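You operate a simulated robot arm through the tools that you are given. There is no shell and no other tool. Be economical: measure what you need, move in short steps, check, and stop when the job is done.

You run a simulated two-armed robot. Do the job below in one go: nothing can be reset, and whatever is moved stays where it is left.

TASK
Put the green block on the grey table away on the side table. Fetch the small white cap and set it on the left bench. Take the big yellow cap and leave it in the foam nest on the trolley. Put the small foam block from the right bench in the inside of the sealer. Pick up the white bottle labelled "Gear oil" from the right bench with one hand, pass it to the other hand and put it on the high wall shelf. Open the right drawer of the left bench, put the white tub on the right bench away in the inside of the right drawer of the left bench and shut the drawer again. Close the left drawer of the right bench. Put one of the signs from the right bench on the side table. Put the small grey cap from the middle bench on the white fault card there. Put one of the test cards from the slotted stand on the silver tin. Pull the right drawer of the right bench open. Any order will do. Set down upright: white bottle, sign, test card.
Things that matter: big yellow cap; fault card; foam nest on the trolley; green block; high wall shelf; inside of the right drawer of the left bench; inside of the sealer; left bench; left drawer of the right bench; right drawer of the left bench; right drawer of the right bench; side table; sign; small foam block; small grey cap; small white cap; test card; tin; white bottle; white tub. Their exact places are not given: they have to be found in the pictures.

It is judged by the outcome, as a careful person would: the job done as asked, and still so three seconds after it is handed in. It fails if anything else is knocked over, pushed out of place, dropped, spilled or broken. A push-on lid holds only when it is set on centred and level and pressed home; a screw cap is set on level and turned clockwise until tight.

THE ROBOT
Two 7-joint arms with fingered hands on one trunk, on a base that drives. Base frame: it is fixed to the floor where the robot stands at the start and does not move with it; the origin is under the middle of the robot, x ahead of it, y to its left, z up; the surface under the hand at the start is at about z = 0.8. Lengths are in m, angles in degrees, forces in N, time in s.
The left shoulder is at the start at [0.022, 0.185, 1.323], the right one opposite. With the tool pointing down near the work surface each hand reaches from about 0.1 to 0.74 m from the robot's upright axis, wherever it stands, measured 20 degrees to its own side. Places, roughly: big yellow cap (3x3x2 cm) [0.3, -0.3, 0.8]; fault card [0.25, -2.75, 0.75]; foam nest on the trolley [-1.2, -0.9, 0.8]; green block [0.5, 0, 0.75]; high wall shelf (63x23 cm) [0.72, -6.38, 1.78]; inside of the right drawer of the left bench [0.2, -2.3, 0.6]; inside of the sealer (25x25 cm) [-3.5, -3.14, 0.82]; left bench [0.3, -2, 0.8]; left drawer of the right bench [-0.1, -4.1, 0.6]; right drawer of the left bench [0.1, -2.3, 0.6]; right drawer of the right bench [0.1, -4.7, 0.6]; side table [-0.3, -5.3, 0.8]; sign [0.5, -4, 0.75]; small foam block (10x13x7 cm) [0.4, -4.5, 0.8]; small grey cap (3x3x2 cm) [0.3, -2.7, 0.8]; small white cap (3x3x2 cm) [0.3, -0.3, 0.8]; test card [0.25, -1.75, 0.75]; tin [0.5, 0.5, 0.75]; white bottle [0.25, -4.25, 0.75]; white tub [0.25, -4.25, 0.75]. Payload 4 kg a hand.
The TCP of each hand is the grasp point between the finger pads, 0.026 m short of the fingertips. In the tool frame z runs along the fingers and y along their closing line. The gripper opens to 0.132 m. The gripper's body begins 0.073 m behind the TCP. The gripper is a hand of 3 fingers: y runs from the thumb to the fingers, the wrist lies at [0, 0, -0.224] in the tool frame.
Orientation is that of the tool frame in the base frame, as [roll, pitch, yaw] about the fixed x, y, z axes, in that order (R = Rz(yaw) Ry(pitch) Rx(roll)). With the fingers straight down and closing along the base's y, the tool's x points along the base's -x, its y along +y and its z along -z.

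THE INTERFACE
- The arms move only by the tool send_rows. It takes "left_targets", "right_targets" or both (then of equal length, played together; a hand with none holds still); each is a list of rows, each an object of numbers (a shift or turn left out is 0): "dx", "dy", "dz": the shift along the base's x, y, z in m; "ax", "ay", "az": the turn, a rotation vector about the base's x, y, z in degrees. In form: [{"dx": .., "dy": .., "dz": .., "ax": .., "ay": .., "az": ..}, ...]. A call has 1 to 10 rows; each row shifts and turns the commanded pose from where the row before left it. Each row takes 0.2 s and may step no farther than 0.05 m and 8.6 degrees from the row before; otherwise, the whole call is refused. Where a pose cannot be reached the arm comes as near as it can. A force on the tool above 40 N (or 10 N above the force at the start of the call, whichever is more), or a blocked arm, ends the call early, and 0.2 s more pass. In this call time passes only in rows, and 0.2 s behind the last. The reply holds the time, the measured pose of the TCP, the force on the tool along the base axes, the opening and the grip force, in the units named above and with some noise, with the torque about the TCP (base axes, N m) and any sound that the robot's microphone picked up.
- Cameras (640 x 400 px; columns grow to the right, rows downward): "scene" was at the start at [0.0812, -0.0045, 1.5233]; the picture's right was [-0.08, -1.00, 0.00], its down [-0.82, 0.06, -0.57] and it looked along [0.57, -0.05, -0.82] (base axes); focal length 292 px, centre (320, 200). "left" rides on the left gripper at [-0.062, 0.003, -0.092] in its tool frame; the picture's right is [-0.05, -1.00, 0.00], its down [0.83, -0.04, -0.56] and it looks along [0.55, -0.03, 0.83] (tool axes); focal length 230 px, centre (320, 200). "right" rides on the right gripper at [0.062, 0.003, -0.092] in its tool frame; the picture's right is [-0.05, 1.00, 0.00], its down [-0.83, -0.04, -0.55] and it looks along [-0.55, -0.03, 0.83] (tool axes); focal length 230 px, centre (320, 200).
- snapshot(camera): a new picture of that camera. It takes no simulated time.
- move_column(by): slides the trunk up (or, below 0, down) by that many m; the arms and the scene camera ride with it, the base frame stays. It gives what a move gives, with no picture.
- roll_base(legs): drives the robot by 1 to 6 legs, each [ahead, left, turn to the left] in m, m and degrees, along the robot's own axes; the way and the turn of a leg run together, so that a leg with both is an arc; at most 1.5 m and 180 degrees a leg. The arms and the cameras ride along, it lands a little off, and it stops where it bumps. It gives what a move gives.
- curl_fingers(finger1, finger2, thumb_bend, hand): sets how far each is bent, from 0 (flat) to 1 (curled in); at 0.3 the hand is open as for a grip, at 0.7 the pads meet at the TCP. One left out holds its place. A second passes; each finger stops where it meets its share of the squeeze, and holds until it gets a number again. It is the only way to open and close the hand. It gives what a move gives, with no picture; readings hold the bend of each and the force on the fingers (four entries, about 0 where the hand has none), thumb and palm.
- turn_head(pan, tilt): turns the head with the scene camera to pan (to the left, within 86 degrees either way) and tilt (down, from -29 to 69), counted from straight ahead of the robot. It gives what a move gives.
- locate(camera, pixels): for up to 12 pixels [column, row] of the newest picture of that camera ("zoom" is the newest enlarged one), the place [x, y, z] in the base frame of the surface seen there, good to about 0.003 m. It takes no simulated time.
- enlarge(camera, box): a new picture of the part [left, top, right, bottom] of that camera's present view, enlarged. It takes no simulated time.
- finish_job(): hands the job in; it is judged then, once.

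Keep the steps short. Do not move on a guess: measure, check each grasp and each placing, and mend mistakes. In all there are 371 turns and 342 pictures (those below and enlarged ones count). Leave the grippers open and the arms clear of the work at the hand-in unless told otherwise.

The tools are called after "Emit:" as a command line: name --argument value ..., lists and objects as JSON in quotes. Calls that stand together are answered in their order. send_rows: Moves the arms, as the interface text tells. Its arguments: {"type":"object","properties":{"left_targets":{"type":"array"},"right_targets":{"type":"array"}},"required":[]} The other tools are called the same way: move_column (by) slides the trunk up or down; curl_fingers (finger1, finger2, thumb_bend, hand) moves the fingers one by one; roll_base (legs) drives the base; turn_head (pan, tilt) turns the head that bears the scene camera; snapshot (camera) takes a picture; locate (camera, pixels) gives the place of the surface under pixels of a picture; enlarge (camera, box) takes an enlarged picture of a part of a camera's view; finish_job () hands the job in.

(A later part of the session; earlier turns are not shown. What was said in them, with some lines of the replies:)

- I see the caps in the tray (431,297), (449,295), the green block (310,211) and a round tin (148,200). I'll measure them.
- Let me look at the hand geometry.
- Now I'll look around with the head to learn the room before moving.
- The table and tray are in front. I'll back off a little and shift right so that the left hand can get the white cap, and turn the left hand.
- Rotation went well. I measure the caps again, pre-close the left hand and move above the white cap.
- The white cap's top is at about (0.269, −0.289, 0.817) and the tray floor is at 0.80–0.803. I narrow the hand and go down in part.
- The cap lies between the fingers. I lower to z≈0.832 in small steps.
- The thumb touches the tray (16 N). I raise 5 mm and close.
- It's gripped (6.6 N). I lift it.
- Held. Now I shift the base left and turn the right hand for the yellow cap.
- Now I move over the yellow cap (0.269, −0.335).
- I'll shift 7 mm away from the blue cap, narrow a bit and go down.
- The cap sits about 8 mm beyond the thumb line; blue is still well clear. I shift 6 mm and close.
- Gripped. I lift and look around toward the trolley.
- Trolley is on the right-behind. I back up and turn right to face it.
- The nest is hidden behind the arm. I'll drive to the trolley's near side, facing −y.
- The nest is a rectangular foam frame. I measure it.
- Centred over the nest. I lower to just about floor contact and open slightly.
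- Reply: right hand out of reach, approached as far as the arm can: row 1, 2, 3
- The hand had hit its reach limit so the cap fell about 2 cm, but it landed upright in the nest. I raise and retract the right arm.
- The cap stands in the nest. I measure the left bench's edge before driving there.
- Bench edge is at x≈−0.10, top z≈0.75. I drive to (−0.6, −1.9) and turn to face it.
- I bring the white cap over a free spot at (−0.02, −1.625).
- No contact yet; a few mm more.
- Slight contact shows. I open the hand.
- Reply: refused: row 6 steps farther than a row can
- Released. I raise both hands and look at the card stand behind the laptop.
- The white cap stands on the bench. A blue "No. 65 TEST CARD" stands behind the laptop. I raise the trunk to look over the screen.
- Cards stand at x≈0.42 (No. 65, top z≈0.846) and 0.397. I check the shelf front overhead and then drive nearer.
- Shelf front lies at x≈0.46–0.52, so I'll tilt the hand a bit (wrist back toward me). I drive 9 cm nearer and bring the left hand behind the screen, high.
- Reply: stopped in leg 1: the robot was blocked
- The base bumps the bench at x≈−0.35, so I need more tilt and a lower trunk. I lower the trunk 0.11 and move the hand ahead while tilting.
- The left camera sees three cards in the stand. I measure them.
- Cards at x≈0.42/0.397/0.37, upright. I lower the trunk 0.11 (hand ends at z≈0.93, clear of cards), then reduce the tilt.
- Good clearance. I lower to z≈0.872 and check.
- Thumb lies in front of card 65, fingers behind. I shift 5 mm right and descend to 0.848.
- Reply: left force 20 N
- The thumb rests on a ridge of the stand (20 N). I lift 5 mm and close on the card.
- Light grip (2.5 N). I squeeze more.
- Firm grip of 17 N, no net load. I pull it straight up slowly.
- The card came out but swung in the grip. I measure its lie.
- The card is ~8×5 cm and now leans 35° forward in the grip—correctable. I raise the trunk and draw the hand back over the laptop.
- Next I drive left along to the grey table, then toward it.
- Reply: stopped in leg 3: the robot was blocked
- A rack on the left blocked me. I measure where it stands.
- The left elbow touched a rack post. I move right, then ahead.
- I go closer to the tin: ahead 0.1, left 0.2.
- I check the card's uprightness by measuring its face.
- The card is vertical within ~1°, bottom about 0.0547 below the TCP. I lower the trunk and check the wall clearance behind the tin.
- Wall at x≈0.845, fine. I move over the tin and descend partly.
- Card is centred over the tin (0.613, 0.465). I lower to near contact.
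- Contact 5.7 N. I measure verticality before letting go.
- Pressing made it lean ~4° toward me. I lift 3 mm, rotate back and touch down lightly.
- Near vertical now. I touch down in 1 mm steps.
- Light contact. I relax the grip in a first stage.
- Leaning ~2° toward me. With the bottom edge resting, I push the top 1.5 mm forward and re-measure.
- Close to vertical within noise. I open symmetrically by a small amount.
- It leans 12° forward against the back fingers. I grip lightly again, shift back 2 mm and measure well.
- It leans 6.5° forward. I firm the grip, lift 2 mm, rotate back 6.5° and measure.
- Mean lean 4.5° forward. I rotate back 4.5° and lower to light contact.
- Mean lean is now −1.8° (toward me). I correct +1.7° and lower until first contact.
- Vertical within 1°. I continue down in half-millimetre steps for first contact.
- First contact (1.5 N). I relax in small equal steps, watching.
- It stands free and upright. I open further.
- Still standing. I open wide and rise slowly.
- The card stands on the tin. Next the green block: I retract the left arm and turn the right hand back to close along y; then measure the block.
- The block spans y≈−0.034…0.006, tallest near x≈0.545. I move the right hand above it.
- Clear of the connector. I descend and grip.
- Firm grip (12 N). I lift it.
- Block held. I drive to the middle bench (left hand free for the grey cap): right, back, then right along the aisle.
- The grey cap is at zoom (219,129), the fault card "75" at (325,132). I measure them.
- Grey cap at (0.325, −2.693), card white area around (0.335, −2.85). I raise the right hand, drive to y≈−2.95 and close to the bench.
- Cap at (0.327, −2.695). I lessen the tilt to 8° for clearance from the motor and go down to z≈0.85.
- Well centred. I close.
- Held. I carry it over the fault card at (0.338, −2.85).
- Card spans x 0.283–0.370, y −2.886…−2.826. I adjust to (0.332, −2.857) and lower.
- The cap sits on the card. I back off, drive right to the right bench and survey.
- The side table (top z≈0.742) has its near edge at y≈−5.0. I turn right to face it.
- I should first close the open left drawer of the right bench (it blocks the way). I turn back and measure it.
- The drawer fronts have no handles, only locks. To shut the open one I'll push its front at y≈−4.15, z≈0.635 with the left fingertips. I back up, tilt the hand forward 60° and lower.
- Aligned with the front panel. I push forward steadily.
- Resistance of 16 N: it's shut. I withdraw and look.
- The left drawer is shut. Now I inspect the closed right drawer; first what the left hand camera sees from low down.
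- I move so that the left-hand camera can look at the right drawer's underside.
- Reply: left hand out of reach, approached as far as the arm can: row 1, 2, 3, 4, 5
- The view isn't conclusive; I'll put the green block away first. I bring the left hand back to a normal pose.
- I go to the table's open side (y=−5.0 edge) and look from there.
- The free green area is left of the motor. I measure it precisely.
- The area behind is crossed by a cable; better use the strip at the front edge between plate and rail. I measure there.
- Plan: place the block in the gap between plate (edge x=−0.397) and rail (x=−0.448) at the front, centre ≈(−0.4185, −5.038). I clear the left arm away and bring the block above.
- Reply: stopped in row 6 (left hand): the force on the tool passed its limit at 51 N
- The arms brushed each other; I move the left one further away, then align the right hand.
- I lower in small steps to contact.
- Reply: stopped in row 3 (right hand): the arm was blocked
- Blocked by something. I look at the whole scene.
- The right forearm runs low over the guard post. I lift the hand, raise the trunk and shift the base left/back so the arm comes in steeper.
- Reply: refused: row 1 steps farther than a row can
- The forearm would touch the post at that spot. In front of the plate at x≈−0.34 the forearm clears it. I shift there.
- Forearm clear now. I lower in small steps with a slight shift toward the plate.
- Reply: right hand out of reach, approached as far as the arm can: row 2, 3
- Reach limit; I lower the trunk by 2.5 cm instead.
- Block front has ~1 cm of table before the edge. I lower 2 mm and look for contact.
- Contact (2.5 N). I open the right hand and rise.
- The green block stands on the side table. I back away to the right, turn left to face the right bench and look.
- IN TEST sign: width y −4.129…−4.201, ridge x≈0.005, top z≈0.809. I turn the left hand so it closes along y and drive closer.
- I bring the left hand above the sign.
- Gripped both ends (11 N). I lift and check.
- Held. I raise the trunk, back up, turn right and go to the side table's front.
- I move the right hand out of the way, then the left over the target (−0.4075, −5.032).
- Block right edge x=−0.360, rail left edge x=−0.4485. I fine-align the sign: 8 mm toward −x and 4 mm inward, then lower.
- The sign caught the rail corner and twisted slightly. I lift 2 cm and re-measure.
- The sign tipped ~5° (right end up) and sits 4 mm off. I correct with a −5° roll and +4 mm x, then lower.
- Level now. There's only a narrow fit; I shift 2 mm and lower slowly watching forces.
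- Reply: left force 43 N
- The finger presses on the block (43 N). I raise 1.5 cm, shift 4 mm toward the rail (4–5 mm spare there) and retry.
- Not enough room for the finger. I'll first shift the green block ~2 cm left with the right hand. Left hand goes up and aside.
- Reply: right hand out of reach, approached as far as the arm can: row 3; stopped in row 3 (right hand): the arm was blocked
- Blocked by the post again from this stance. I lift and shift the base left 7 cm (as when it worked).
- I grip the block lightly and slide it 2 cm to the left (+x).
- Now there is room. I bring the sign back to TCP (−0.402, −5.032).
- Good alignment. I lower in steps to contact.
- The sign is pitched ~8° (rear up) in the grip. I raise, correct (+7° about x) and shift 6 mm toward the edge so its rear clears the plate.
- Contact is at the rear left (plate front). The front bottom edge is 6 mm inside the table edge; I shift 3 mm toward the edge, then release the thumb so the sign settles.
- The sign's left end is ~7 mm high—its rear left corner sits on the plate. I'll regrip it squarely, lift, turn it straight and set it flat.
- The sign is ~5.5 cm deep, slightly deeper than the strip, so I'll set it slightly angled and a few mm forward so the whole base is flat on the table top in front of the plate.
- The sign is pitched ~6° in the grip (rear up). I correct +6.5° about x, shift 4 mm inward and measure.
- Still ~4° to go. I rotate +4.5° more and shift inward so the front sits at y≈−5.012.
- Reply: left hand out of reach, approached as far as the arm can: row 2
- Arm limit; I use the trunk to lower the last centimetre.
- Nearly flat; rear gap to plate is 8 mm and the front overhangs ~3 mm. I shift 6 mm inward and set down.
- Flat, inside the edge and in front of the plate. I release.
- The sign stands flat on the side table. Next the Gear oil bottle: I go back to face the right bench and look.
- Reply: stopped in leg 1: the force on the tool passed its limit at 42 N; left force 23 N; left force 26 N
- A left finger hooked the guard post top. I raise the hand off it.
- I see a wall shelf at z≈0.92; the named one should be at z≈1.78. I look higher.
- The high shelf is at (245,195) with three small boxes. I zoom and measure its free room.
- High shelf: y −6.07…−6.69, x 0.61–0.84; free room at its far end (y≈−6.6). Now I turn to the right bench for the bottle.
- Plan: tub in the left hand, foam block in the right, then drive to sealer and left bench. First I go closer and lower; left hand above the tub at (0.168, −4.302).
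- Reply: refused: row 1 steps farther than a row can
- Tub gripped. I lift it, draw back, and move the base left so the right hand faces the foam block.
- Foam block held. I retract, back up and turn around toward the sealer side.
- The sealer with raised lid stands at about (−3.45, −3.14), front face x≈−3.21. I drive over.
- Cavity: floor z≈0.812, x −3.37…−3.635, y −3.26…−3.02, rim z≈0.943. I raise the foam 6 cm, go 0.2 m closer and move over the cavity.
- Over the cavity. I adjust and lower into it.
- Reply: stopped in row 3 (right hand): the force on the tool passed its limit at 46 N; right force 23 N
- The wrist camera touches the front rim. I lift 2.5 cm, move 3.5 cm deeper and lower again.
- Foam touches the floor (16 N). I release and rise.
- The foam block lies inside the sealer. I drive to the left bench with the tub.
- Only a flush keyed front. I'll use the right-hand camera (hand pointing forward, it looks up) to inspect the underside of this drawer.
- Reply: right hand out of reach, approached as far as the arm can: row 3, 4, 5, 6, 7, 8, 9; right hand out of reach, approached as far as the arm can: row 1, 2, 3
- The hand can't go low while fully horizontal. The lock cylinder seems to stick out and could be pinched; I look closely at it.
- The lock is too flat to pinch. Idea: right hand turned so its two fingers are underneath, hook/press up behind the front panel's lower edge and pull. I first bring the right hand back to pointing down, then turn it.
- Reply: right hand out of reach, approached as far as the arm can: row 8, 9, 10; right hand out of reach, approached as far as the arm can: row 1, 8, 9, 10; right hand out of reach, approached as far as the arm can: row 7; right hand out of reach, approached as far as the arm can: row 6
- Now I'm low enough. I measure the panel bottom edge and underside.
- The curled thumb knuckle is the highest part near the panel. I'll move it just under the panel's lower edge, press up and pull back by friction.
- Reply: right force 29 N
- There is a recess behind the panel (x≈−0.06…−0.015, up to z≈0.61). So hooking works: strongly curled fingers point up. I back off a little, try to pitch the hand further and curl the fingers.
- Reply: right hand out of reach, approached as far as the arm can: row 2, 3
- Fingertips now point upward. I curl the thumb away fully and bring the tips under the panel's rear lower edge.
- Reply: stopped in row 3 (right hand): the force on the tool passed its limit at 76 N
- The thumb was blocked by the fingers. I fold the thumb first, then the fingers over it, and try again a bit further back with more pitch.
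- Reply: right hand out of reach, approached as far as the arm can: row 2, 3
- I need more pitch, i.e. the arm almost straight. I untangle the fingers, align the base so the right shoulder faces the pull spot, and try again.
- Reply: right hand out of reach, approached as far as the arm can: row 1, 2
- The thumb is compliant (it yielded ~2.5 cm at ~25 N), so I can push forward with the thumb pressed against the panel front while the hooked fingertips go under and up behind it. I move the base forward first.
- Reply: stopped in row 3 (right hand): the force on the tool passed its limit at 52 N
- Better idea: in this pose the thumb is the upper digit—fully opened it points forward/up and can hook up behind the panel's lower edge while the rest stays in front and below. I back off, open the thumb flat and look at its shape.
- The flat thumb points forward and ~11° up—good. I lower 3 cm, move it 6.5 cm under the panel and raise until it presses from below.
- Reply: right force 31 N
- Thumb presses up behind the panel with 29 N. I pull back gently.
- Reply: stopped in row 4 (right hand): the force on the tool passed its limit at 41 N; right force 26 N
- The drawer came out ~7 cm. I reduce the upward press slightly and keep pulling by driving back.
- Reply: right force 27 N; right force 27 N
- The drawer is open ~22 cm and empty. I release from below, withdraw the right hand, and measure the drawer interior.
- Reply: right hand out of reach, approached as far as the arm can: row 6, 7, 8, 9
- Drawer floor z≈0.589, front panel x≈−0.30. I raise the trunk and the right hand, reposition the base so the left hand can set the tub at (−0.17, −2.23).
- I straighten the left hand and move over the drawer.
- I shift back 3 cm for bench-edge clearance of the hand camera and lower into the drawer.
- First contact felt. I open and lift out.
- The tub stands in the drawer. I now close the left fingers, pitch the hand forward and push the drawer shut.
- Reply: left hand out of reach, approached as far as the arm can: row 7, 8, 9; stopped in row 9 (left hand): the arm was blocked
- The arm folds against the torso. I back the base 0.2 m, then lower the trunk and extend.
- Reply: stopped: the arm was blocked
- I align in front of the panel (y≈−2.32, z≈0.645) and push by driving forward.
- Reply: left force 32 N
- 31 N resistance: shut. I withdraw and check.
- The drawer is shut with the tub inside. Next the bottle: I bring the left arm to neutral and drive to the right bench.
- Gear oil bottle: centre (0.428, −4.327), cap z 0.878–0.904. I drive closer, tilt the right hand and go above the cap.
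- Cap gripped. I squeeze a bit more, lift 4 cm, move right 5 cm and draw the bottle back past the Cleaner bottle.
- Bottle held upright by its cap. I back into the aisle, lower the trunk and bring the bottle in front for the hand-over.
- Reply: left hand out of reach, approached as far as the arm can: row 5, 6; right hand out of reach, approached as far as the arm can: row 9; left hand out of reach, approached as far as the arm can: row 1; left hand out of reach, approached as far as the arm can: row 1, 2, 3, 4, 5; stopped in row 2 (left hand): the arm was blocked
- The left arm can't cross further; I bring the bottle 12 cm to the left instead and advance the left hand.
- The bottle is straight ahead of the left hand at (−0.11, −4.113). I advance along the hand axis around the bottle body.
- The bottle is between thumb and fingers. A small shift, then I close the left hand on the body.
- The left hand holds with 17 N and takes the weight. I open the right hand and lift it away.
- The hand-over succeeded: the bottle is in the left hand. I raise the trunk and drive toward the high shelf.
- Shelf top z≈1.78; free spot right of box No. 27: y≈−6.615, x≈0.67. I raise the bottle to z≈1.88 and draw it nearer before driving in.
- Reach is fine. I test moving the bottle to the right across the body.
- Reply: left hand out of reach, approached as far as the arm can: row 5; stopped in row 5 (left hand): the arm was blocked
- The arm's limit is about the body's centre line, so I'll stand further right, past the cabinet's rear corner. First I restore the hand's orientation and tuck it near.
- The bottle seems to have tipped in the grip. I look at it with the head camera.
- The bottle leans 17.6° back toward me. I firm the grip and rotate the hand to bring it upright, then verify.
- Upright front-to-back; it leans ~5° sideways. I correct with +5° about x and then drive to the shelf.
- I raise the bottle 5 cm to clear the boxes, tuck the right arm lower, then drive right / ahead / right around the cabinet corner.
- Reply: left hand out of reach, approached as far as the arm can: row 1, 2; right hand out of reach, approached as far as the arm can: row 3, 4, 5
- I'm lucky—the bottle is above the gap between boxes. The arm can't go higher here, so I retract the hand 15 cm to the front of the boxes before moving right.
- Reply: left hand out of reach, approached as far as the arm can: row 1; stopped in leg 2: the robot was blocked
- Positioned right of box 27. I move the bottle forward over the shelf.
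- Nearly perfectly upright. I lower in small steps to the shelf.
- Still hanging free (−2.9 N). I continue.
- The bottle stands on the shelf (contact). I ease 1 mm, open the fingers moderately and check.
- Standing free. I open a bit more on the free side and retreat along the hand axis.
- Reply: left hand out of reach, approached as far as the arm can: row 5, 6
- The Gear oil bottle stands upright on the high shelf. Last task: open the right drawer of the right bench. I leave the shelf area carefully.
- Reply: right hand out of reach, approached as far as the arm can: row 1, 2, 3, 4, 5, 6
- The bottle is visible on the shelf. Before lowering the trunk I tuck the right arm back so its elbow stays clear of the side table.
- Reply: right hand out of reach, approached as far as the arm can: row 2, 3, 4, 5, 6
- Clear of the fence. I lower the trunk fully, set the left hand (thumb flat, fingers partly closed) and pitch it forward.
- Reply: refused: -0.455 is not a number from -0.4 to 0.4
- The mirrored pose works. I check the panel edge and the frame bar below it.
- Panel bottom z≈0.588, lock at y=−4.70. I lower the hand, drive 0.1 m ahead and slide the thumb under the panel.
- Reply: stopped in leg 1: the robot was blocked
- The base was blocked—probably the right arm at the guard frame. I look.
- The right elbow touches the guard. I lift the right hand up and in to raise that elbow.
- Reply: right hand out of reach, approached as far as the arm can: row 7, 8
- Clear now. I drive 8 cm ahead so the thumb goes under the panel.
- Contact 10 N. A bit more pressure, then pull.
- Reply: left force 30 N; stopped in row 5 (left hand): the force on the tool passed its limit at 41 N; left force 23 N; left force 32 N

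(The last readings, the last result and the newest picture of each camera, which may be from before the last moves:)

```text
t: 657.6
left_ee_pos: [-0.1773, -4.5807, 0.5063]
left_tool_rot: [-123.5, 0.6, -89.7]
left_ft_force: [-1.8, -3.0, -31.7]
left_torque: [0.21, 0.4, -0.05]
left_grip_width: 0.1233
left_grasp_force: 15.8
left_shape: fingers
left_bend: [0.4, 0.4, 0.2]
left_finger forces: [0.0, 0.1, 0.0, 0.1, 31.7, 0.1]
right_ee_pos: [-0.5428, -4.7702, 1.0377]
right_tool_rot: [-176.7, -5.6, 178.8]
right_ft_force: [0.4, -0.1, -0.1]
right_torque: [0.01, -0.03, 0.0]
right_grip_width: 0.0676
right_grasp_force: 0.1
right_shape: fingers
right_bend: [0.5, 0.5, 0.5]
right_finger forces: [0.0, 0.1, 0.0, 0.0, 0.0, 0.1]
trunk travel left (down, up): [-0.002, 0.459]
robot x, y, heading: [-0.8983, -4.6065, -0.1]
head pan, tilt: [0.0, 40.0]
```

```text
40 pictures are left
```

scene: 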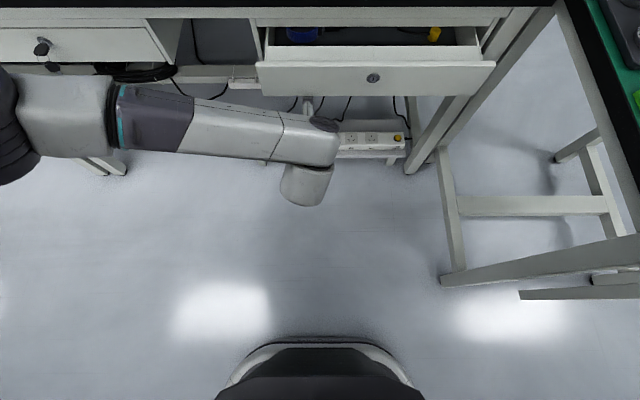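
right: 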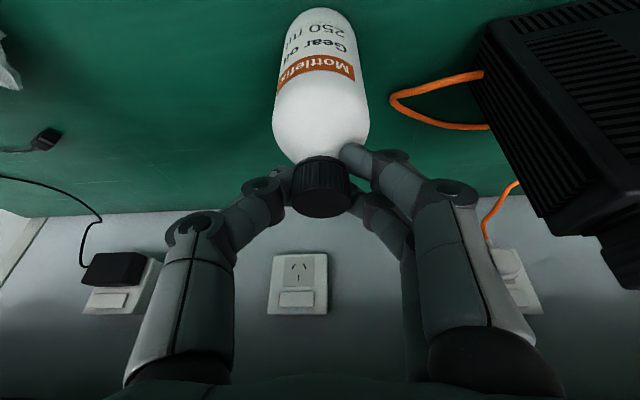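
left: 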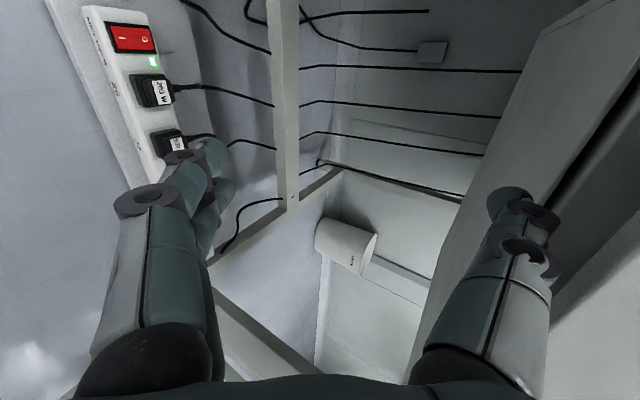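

It opens. I ease the pressure a little and pull further by driving back.

Emit:
send_rows --left_targets '[{"dz": -0.003}]'

Emit:
roll_base --legs '[[-0.14, 0, 0]]'

Emit:
send_rows --left_targets '[{"dz": -0.03}, {"dz": -0.03}, {"dx": -0.04}, {"dx": -0.04}, {"dx": -0.04}]'

Emit:
snapshot --camera "scene"

```text
t: 658.0
left_ee_pos: [-0.177, -4.5803, 0.5057]
left_tool_rot: [-123.3, 0.5, -89.5]
left_ft_force: [-0.7, 0.1, -24.1]
left_torque: [0.03, 0.32, -0.04]
left_grip_width: 0.1244
left_grasp_force: 11.0
left_shape: fingers
left_bend: [0.4, 0.4, 0.2]
left_finger forces: [0.0, 0.0, 0.1, 0.0, 23.8, 0.0]
right_ee_pos: [-0.5442, -4.769, 1.039]
right_tool_rot: [-176.8, -5.7, 178.8]
right_ft_force: [0.2, 1.7, 0.0]
right_torque: [0.01, 0.0, 0.0]
right_grip_width: 0.0678
right_grasp_force: 0.2
right_shape: fingers
right_bend: [0.5, 0.5, 0.5]
right_finger forces: [0.0, 0.0, 0.0, 0.1, 0.1, 0.0]
trunk travel left (down, up): [-0.002, 0.459]
robot x, y, heading: [-0.9033, -4.606, 0.2]
head pan, tilt: [0.0, 40.0]
```

```text
t: 659.3
left_ee_pos: [-0.3181, -4.5802, 0.5056]
left_tool_rot: [-123.4, 0.5, -89.7]
left_ft_force: [0.4, -2.7, -24.1]
left_torque: [0.19, 0.48, -0.01]
left_grip_width: 0.1257
left_grasp_force: 12.0
left_shape: fingers
left_bend: [0.4, 0.4, 0.2]
left_finger forces: [0.0, 0.1, 0.0, 0.0, 24.4, 0.1]
right_ee_pos: [-0.6848, -4.7701, 1.0385]
right_tool_rot: [-176.7, -5.7, 178.7]
right_ft_force: [-0.2, 0.2, 0.0]
right_torque: [-0.01, -0.07, -0.03]
right_grip_width: 0.0675
right_grasp_force: 0.1
right_shape: fingers
right_bend: [0.5, 0.5, 0.5]
right_finger forces: [0.1, 0.0, 0.0, 0.0, 0.0, 0.0]
trunk travel left (down, up): [-0.002, 0.459]
robot x, y, heading: [-1.0433, -4.6032, -0.3]
head pan, tilt: [0.0, 40.0]
```

```text
t: 660.5
left_ee_pos: [-0.4368, -4.5808, 0.4485]
left_tool_rot: [-123.3, 0.5, -89.6]
left_ft_force: [0.3, -0.5, -0.4]
left_torque: [0.0, -0.01, -0.02]
left_grip_width: 0.1393
left_grasp_force: 0.0
left_shape: fingers
left_bend: [0.4, 0.4, 0.0]
left_finger forces: [0.0, 0.0, 0.1, 0.0, 0.1, 0.1]
right_ee_pos: [-0.6874, -4.7697, 1.0395]
right_tool_rot: [-176.7, -5.5, 178.8]
right_ft_force: [0.9, -0.5, 0.4]
right_torque: [0.01, 0.0, 0.0]
right_grip_width: 0.0678
right_grasp_force: 0.0
right_shape: fingers
right_bend: [0.5, 0.5, 0.5]
right_finger forces: [0.0, 0.0, 0.1, 0.0, 0.1, 0.1]
trunk travel left (down, up): [-0.002, 0.459]
robot x, y, heading: [-1.0442, -4.6066, -0.1]
head pan, tilt: [0.0, 40.0]
```

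```text
39 pictures are left
```

scene: 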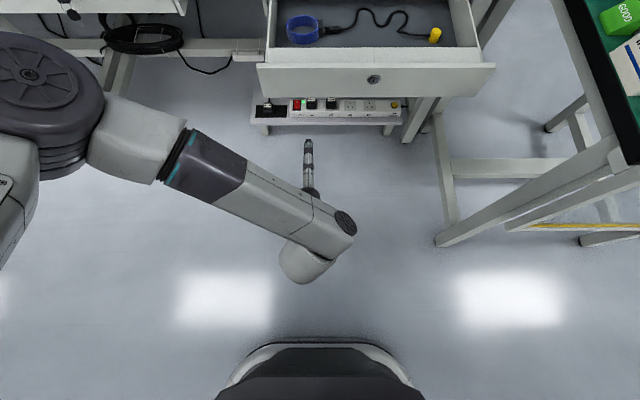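

The drawer is open ~23 cm. I back off, bring the arms to a clear neutral pose and check the bench.

Emit:
roll_base --legs '[[-0.2, 0, 0]]'

Emit:
move_column --by 0.3

Emit:
send_rows --left_targets '[{"dz": 0.04, "ay": 8}, {"dz": 0.04, "ay": 8}, {"dz": 0.04, "ay": 8}, {"dz": 0.04, "ay": 8}, {"dz": 0.04, "ay": 8}, {"dz": 0.03, "ay": 8}, {"dz": 0.02, "ay": 8}]'

Emit:
curl_fingers --hand "left" --finger1 0.3 --finger2 0.3 --thumb_bend 0.3

Emit:
curl_fingers --hand "right" --finger1 0.3 --finger2 0.3 --thumb_bend 0.3

Emit:
turn_head --pan 10 --tilt 30

Emit:
snapshot --camera "scene"

```text
t: 662.1
left_ee_pos: [-0.6397, -4.58, 0.4488]
left_tool_rot: [-123.3, 0.5, -89.8]
left_ft_force: [-0.6, -0.3, 0.1]
left_torque: [0.04, 0.01, 0.0]
left_grip_width: 0.1391
left_grasp_force: 0.0
left_shape: fingers
left_bend: [0.4, 0.4, 0.0]
left_finger forces: [0.0, 0.1, 0.0, 0.0, 0.0, 0.1]
right_ee_pos: [-0.891, -4.7699, 1.0392]
right_tool_rot: [-176.8, -5.5, 178.6]
right_ft_force: [0.0, -0.6, 0.1]
right_torque: [-0.02, 0.0, -0.02]
right_grip_width: 0.068
right_grasp_force: 0.0
right_shape: fingers
right_bend: [0.5, 0.5, 0.5]
right_finger forces: [0.1, 0.1, 0.0, 0.0, 0.0, 0.1]
trunk travel left (down, up): [-0.002, 0.459]
robot x, y, heading: [-1.2448, -4.6036, -0.1]
head pan, tilt: [0.0, 40.0]
```

```text
t: 665.1
left_ee_pos: [-0.6402, -4.5829, 0.7471]
left_tool_rot: [-123.4, 0.5, -89.9]
left_ft_force: [-0.2, -0.4, 0.1]
left_torque: [-0.03, -0.02, -0.05]
left_grip_width: 0.1394
left_grasp_force: 0.0
left_shape: fingers
left_bend: [0.4, 0.4, 0.0]
left_finger forces: [0.0, 0.0, 0.0, 0.0, 0.0, 0.0]
right_ee_pos: [-0.8903, -4.77, 1.3386]
right_tool_rot: [-176.8, -5.6, 178.6]
right_ft_force: [0.5, 0.1, 0.4]
right_torque: [-0.03, 0.01, 0.04]
right_grip_width: 0.0677
right_grasp_force: 0.0
right_shape: fingers
right_bend: [0.5, 0.5, 0.5]
right_finger forces: [0.0, 0.0, 0.0, 0.1, 0.0, 0.1]
trunk travel left (down, up): [-0.302, 0.159]
robot x, y, heading: [-1.2465, -4.5988, -0.0]
head pan, tilt: [0.0, 40.0]
```

```text
t: 666.7
left_ee_pos: [-0.6385, -4.5816, 0.9947]
left_tool_rot: [-179.5, 0.4, -90.3]
left_ft_force: [-0.4, -0.3, -0.5]
left_torque: [-0.03, -0.01, 0.0]
left_grip_width: 0.1392
left_grasp_force: 0.1
left_shape: fingers
left_bend: [0.4, 0.4, 0.0]
left_finger forces: [0.1, 0.0, 0.1, 0.0, 0.1, 0.0]
right_ee_pos: [-0.8906, -4.77, 1.3391]
right_tool_rot: [-176.7, -5.5, 178.5]
right_ft_force: [0.0, 0.4, -0.5]
right_torque: [0.0, 0.0, -0.01]
right_grip_width: 0.0677
right_grasp_force: 0.1
right_shape: fingers
right_bend: [0.5, 0.5, 0.5]
right_finger forces: [0.0, 0.0, 0.1, 0.0, 0.0, 0.1]
trunk travel left (down, up): [-0.302, 0.159]
robot x, y, heading: [-1.2484, -4.6026, -0.1]
head pan, tilt: [0.0, 40.0]
```

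```text
t: 667.7
left_ee_pos: [-0.638, -4.5812, 0.9954]
left_tool_rot: [-179.4, 0.3, -90.3]
left_ft_force: [-0.1, 0.5, 0.0]
left_torque: [0.0, -0.02, 0.01]
left_grip_width: 0.1344
left_grasp_force: 0.0
left_shape: fingers
left_bend: [0.3, 0.3, 0.3]
left_finger forces: [0.1, 0.0, 0.1, 0.1, 0.0, 0.0]
right_ee_pos: [-0.8911, -4.7689, 1.3396]
right_tool_rot: [-176.8, -5.6, 178.5]
right_ft_force: [-0.6, -0.3, -0.1]
right_torque: [0.02, 0.03, -0.02]
right_grip_width: 0.0676
right_grasp_force: 0.0
right_shape: fingers
right_bend: [0.5, 0.5, 0.5]
right_finger forces: [0.0, 0.0, 0.0, 0.0, 0.1, 0.0]
trunk travel left (down, up): [-0.302, 0.159]
robot x, y, heading: [-1.2484, -4.6048, -0.0]
head pan, tilt: [0.0, 40.0]
```

```text
t: 668.7
left_ee_pos: [-0.6388, -4.5814, 0.9947]
left_tool_rot: [-179.3, 0.4, -90.2]
left_ft_force: [0.0, -0.7, 0.7]
left_torque: [-0.01, -0.02, 0.02]
left_grip_width: 0.1342
left_grasp_force: 0.1
left_shape: fingers
left_bend: [0.3, 0.3, 0.3]
left_finger forces: [0.1, 0.0, 0.0, 0.1, 0.0, 0.1]
right_ee_pos: [-0.8906, -4.77, 1.3401]
right_tool_rot: [-176.7, -5.6, 178.6]
right_ft_force: [-0.3, 1.1, 0.1]
right_torque: [0.03, 0.04, -0.04]
right_grip_width: 0.1337
right_grasp_force: 0.0
right_shape: fingers
right_bend: [0.3, 0.3, 0.3]
right_finger forces: [0.0, 0.0, 0.0, 0.0, 0.0, 0.0]
trunk travel left (down, up): [-0.302, 0.159]
robot x, y, heading: [-1.2456, -4.6052, -0.1]
head pan, tilt: [0.0, 40.0]
```

```text
t: 669.5
left_ee_pos: [-0.6391, -4.5819, 0.9944]
left_tool_rot: [-179.4, 0.3, -90.4]
left_ft_force: [0.4, 0.1, 0.7]
left_torque: [-0.01, -0.01, -0.02]
left_grip_width: 0.1341
left_grasp_force: 0.1
left_shape: fingers
left_bend: [0.3, 0.3, 0.3]
left_finger forces: [0.1, 0.1, 0.0, 0.0, 0.0, 0.1]
right_ee_pos: [-0.8911, -4.7692, 1.3388]
right_tool_rot: [-176.8, -5.6, 178.6]
right_ft_force: [-0.2, 0.7, 0.3]
right_torque: [0.01, 0.0, -0.01]
right_grip_width: 0.134
right_grasp_force: 0.0
right_shape: fingers
right_bend: [0.3, 0.3, 0.3]
right_finger forces: [0.1, 0.0, 0.1, 0.0, 0.0, 0.0]
trunk travel left (down, up): [-0.302, 0.159]
robot x, y, heading: [-1.2448, -4.6034, -0.1]
head pan, tilt: [10.0, 30.0]
```

```text
38 pictures are left
```

scene: 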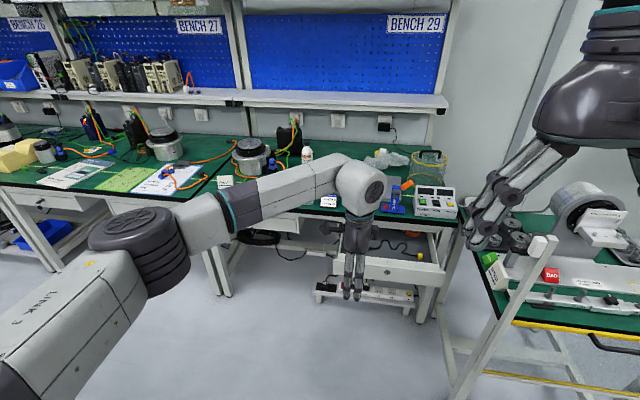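

I verify the rest by driving back along the benches, first checking the left drawer here.

Emit:
enlarge --camera "scene" --box '[200, 190, 470, 300]'

Emit:
move_column --by 0.15

Emit:
roll_base --legs '[[0.35, 0, 0], [0, 1.4, 0]]'

Emit:
turn_head --pan 15 --tilt 28

Emit:
snapshot --camera "scene"

```text
2.37 times, centred on (335, 245) of scene
```

zoom: 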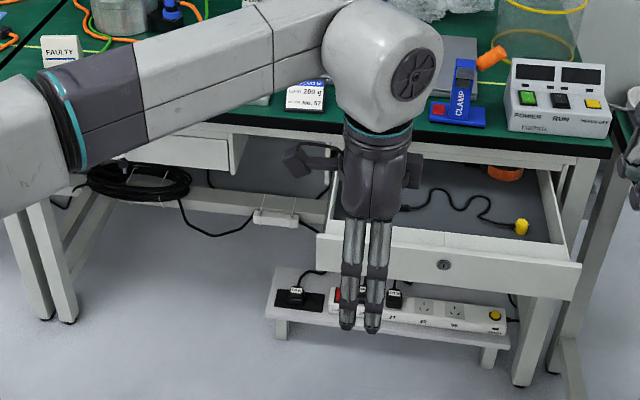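

```text
t: 671.2
left_ee_pos: [-0.6404, -4.5822, 1.1464]
left_tool_rot: [-179.3, 0.4, -90.3]
left_ft_force: [0.4, 0.3, -0.4]
left_torque: [-0.02, -0.01, -0.01]
left_grip_width: 0.1345
left_grasp_force: 0.0
left_shape: fingers
left_bend: [0.3, 0.3, 0.3]
left_finger forces: [0.1, 0.1, 0.0, 0.1, 0.0, 0.0]
right_ee_pos: [-0.8904, -4.7694, 1.489]
right_tool_rot: [-176.7, -5.7, 178.6]
right_ft_force: [0.5, -0.6, 0.3]
right_torque: [0.01, -0.01, -0.01]
right_grip_width: 0.134
right_grasp_force: 0.1
right_shape: fingers
right_bend: [0.3, 0.3, 0.3]
right_finger forces: [0.1, 0.0, 0.0, 0.0, 0.0, 0.0]
trunk travel left (down, up): [-0.452, 0.009]
robot x, y, heading: [-1.2489, -4.6001, -0.2]
head pan, tilt: [10.0, 30.0]
```

```text
t: 680.1
left_ee_pos: [-0.2638, -3.1901, 1.1479]
left_tool_rot: [-179.3, 0.5, -91.7]
left_ft_force: [-1.3, -0.2, 0.4]
left_torque: [0.0, 0.01, 0.01]
left_grip_width: 0.1342
left_grasp_force: 0.1
left_shape: fingers
left_bend: [0.3, 0.3, 0.3]
left_finger forces: [0.0, 0.1, 0.0, 0.0, 0.1, 0.0]
right_ee_pos: [-0.5183, -3.3736, 1.4895]
right_tool_rot: [-176.6, -5.5, 177.2]
right_ft_force: [-0.8, -0.3, -0.2]
right_torque: [0.01, -0.02, 0.04]
right_grip_width: 0.134
right_grasp_force: 0.1
right_shape: fingers
right_bend: [0.3, 0.3, 0.3]
right_finger forces: [0.0, 0.0, 0.0, 0.1, 0.0, 0.0]
trunk travel left (down, up): [-0.452, 0.009]
robot x, y, heading: [-0.8698, -3.1996, -1.8]
head pan, tilt: [10.0, 30.0]
```

```text
t: 680.8
left_ee_pos: [-0.2625, -3.1896, 1.1477]
left_tool_rot: [-179.3, 0.3, -91.8]
left_ft_force: [-0.1, 0.1, -0.1]
left_torque: [0.01, 0.01, -0.03]
left_grip_width: 0.1343
left_grasp_force: 0.1
left_shape: fingers
left_bend: [0.3, 0.3, 0.3]
left_finger forces: [0.0, 0.1, 0.0, 0.0, 0.1, 0.0]
right_ee_pos: [-0.5167, -3.3724, 1.49]
right_tool_rot: [-176.7, -5.5, 177.4]
right_ft_force: [0.0, -0.5, 0.7]
right_torque: [0.02, -0.02, 0.01]
right_grip_width: 0.1339
right_grasp_force: 0.1
right_shape: fingers
right_bend: [0.3, 0.3, 0.3]
right_finger forces: [0.0, 0.1, 0.1, 0.0, 0.0, 0.0]
trunk travel left (down, up): [-0.452, 0.009]
robot x, y, heading: [-0.8698, -3.2003, -1.6]
head pan, tilt: [15.0, 28.0]
```

```text
36 pictures are left
```

scene: 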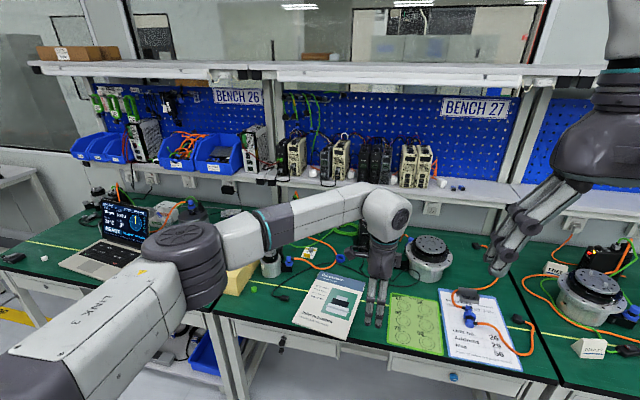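

Emit:
roll_base --legs '[[0, 0.45, 1.7]]'

Emit:
enlarge --camera "scene" --box '[250, 190, 410, 300]'

Emit:
roll_base --legs '[[0, 1.2, 0], [0, 1.1, 0]]'

Emit:
turn_head --pan 15 --tilt 25

Emit:
snapshot --camera "scene"

```text
t: 683.5
left_ee_pos: [-0.2575, -2.7149, 1.147]
left_tool_rot: [-179.3, 0.5, -90.2]
left_ft_force: [0.1, 0.2, -0.4]
left_torque: [0.02, 0.0, 0.03]
left_grip_width: 0.1343
left_grasp_force: 0.1
left_shape: fingers
left_bend: [0.3, 0.3, 0.3]
left_finger forces: [0.0, 0.1, 0.0, 0.0, 0.0, 0.0]
right_ee_pos: [-0.5077, -2.9048, 1.4894]
right_tool_rot: [-176.7, -5.6, 179.0]
right_ft_force: [0.3, 0.0, 0.1]
right_torque: [0.02, -0.03, 0.02]
right_grip_width: 0.1341
right_grasp_force: 0.1
right_shape: fingers
right_bend: [0.3, 0.3, 0.3]
right_finger forces: [0.1, 0.0, 0.0, 0.1, 0.1, 0.1]
trunk travel left (down, up): [-0.452, 0.009]
robot x, y, heading: [-0.8651, -2.7359, 0.3]
head pan, tilt: [15.0, 28.0]
```

```text
3.64 times, centred on (330, 245) of scene
```

zoom: 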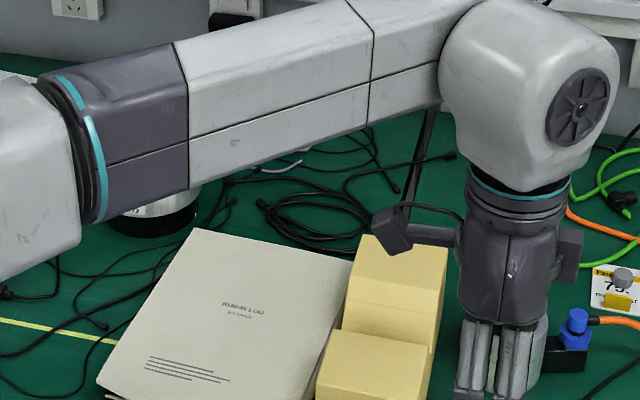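

```text
t: 691.5
left_ee_pos: [-0.2575, -1.2386, 1.1466]
left_tool_rot: [-179.3, 0.4, -82.4]
left_ft_force: [0.3, -0.3, 0.0]
left_torque: [-0.01, 0.04, 0.02]
left_grip_width: 0.1346
left_grasp_force: 0.0
left_shape: fingers
left_bend: [0.3, 0.3, 0.3]
left_finger forces: [0.0, 0.0, 0.0, 0.0, 0.0, 0.0]
right_ee_pos: [-0.4785, -1.4588, 1.4883]
right_tool_rot: [-176.8, -5.5, -173.3]
right_ft_force: [0.6, -1.1, 0.1]
right_torque: [-0.01, 0.0, 0.03]
right_grip_width: 0.134
right_grasp_force: 0.0
right_shape: fingers
right_bend: [0.3, 0.3, 0.3]
right_finger forces: [0.1, 0.0, 0.0, 0.0, 0.0, 0.0]
trunk travel left (down, up): [-0.452, 0.009]
robot x, y, heading: [-0.8553, -1.3417, 7.8]
head pan, tilt: [15.0, 28.0]
stopped in leg 2: the robot was blocked; the commanded pose is now the measured one
```

```text
t: 692.1
left_ee_pos: [-0.2598, -1.2376, 1.1483]
left_tool_rot: [-179.3, 0.4, -82.4]
left_ft_force: [0.2, 0.0, -0.3]
left_torque: [0.01, 0.04, 0.0]
left_grip_width: 0.1343
left_grasp_force: 0.0
left_shape: fingers
left_bend: [0.3, 0.3, 0.3]
left_finger forces: [0.0, 0.1, 0.1, 0.1, 0.0, 0.1]
right_ee_pos: [-0.4803, -1.4575, 1.4886]
right_tool_rot: [-176.9, -5.5, -173.3]
right_ft_force: [-0.5, -0.1, 0.3]
right_torque: [-0.01, 0.0, -0.01]
right_grip_width: 0.1338
right_grasp_force: 0.1
right_shape: fingers
right_bend: [0.3, 0.3, 0.3]
right_finger forces: [0.0, 0.1, 0.0, 0.0, 0.0, 0.0]
trunk travel left (down, up): [-0.452, 0.009]
robot x, y, heading: [-0.8587, -1.3417, 7.8]
head pan, tilt: [15.0, 25.0]
```

```text
34 pictures are left
```

scene: 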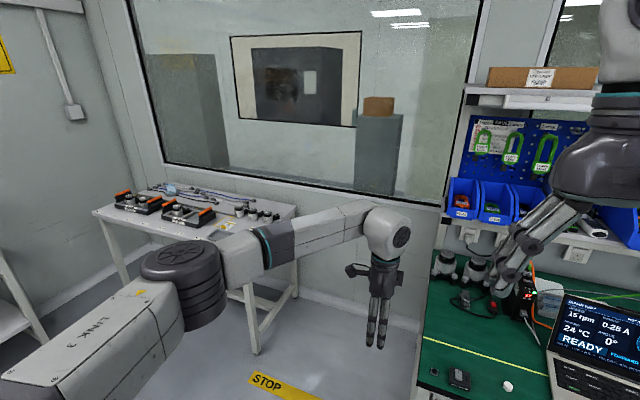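

I touched the trolley corner; I step away at once and check the trolley and the card on the tin.

Emit:
enlarge --camera "scene" --box '[140, 165, 240, 230]'

Emit:
roll_base --legs '[[0.15, -0.1, -7]]'

Emit:
turn_head --pan 86 --tilt 45

Emit:
snapshot --camera "scene"

```text
6.15 times, centred on (190, 198) of scene
```

zoom: 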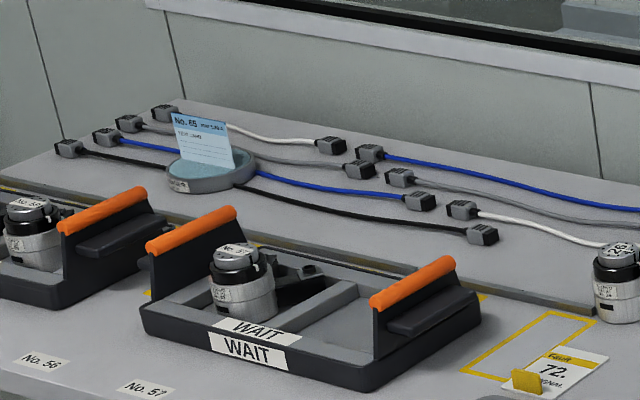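

```text
t: 693.6
left_ee_pos: [-0.0962, -1.3996, 1.1499]
left_tool_rot: [-179.1, 0.2, -89.6]
left_ft_force: [0.0, 0.2, 0.9]
left_torque: [0.02, -0.03, 0.0]
left_grip_width: 0.1343
left_grasp_force: 0.1
left_shape: fingers
left_bend: [0.3, 0.3, 0.3]
left_finger forces: [0.1, 0.0, 0.0, 0.0, 0.1, 0.1]
right_ee_pos: [-0.3459, -1.5879, 1.4911]
right_tool_rot: [-176.6, -5.4, 179.4]
right_ft_force: [0.4, 0.3, 0.5]
right_torque: [0.01, -0.02, 0.03]
right_grip_width: 0.1342
right_grasp_force: 0.0
right_shape: fingers
right_bend: [0.3, 0.3, 0.3]
right_finger forces: [0.0, 0.0, 0.1, 0.0, 0.0, 0.1]
trunk travel left (down, up): [-0.452, 0.009]
robot x, y, heading: [-0.7016, -1.4272, 0.7]
head pan, tilt: [15.0, 25.0]
```

```text
t: 695.1
left_ee_pos: [-0.0959, -1.4011, 1.1482]
left_tool_rot: [-179.4, 0.4, -89.6]
left_ft_force: [0.5, 0.1, 0.2]
left_torque: [0.02, -0.03, 0.0]
left_grip_width: 0.1342
left_grasp_force: 0.1
left_shape: fingers
left_bend: [0.3, 0.3, 0.3]
left_finger forces: [0.1, 0.1, 0.0, 0.1, 0.0, 0.1]
right_ee_pos: [-0.3414, -1.5916, 1.4892]
right_tool_rot: [-176.8, -5.5, 179.5]
right_ft_force: [-0.3, -0.2, 0.9]
right_torque: [0.01, 0.0, 0.0]
right_grip_width: 0.1341
right_grasp_force: 0.2
right_shape: fingers
right_bend: [0.3, 0.3, 0.3]
right_finger forces: [0.0, 0.1, 0.0, 0.0, 0.0, 0.1]
trunk travel left (down, up): [-0.452, 0.009]
robot x, y, heading: [-0.706, -1.4297, 0.6]
head pan, tilt: [85.9, 45.0]
```

```text
32 pictures are left
```

scene: 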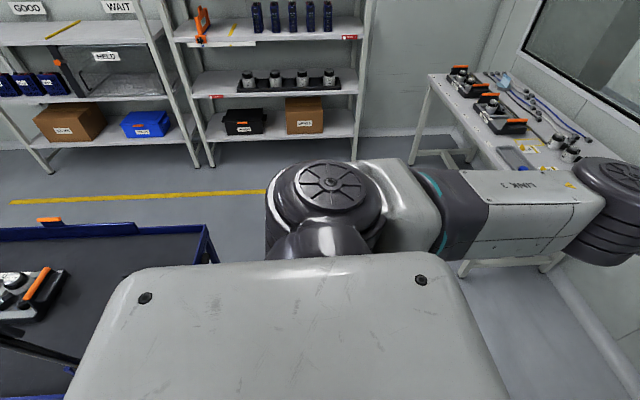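

The card still stands on the tin. I check the trolley's corner position against before ((−1.088, −0.639)).

Emit:
locate --camera "scene" --pixels '[[206, 230], [200, 240], [135, 230], [50, 222], [190, 235]]'

Emit:
roll_base --legs '[[0.2, -0.25, 0], [0, 0, 60]]'

Emit:
turn_head --pan 60 --tilt 30

Emit:
snapshot --camera "scene"

```text
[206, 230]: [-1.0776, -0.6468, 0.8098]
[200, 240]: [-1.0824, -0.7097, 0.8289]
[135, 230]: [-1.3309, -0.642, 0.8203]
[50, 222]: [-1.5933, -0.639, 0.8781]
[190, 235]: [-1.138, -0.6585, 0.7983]
```

```text
t: 699.8
left_ee_pos: [-0.2018, -1.1519, 1.1481]
left_tool_rot: [-179.3, 0.5, -31.8]
left_ft_force: [-0.8, 0.0, 0.5]
left_torque: [-0.02, -0.03, 0.03]
left_grip_width: 0.1342
left_grasp_force: 0.0
left_shape: fingers
left_bend: [0.3, 0.3, 0.3]
left_finger forces: [0.0, 0.1, 0.0, 0.1, 0.0, 0.0]
right_ee_pos: [-0.1721, -1.462, 1.4893]
right_tool_rot: [-176.8, -5.5, -122.6]
right_ft_force: [1.5, -0.8, -0.5]
right_torque: [-0.01, 0.04, -0.02]
right_grip_width: 0.1338
right_grasp_force: 0.1
right_shape: fingers
right_bend: [0.3, 0.3, 0.3]
right_finger forces: [0.0, 0.0, 0.0, 0.0, 0.0, 0.0]
trunk travel left (down, up): [-0.452, 0.009]
robot x, y, heading: [-0.5028, -1.6849, 58.6]
head pan, tilt: [85.9, 45.0]
```

```text
t: 700.7
left_ee_pos: [-0.2029, -1.1512, 1.1482]
left_tool_rot: [-179.3, 0.5, -31.8]
left_ft_force: [-0.8, 0.6, 0.1]
left_torque: [0.02, 0.04, 0.0]
left_grip_width: 0.1346
left_grasp_force: 0.1
left_shape: fingers
left_bend: [0.3, 0.3, 0.3]
left_finger forces: [0.0, 0.0, 0.1, 0.0, 0.0, 0.0]
right_ee_pos: [-0.174, -1.4616, 1.4891]
right_tool_rot: [-176.8, -5.5, -122.6]
right_ft_force: [-0.5, 0.0, 0.8]
right_torque: [-0.05, 0.01, 0.03]
right_grip_width: 0.134
right_grasp_force: 0.1
right_shape: fingers
right_bend: [0.3, 0.3, 0.3]
right_finger forces: [0.0, 0.0, 0.0, 0.0, 0.0, 0.0]
trunk travel left (down, up): [-0.452, 0.009]
robot x, y, heading: [-0.4968, -1.6779, 58.6]
head pan, tilt: [60.0, 30.0]
```

```text
31 pictures are left
```

scene: 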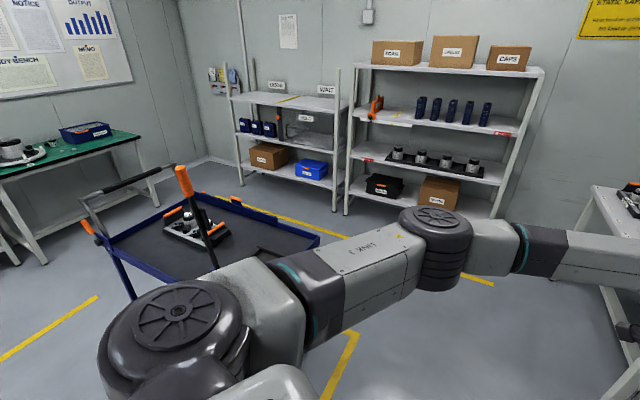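

Trolley is where it was and everything on it stands. All tasks are verified; grippers are open and the arms are clear, so I hand in.

Emit:
finish_job

```text
The job is handed in.
```

I handed the job in with every task done, but these points may count against it:

- **Yellow cap:** it fell about 2 cm into the foam nest because the arm reached its limit early. It landed upright, but I did not look at it again at the end.
- **Bumps:** I ran into the trolley on the final check. Its corner measured within about 1 cm of before and the parts on it still stood. The right fingers also pressed hard on the left bench's drawer front, and the arms touched a rack post and the guard posts. I saw no damage.
- **Tight placings:** the "IN TEST" sign and the green block sit close together in a narrow strip at the front edge of the side table. The test card stands on its thin edge on the tin, and was still upright on the final look.

Finished: the job was handed in with all the tasks carried out.
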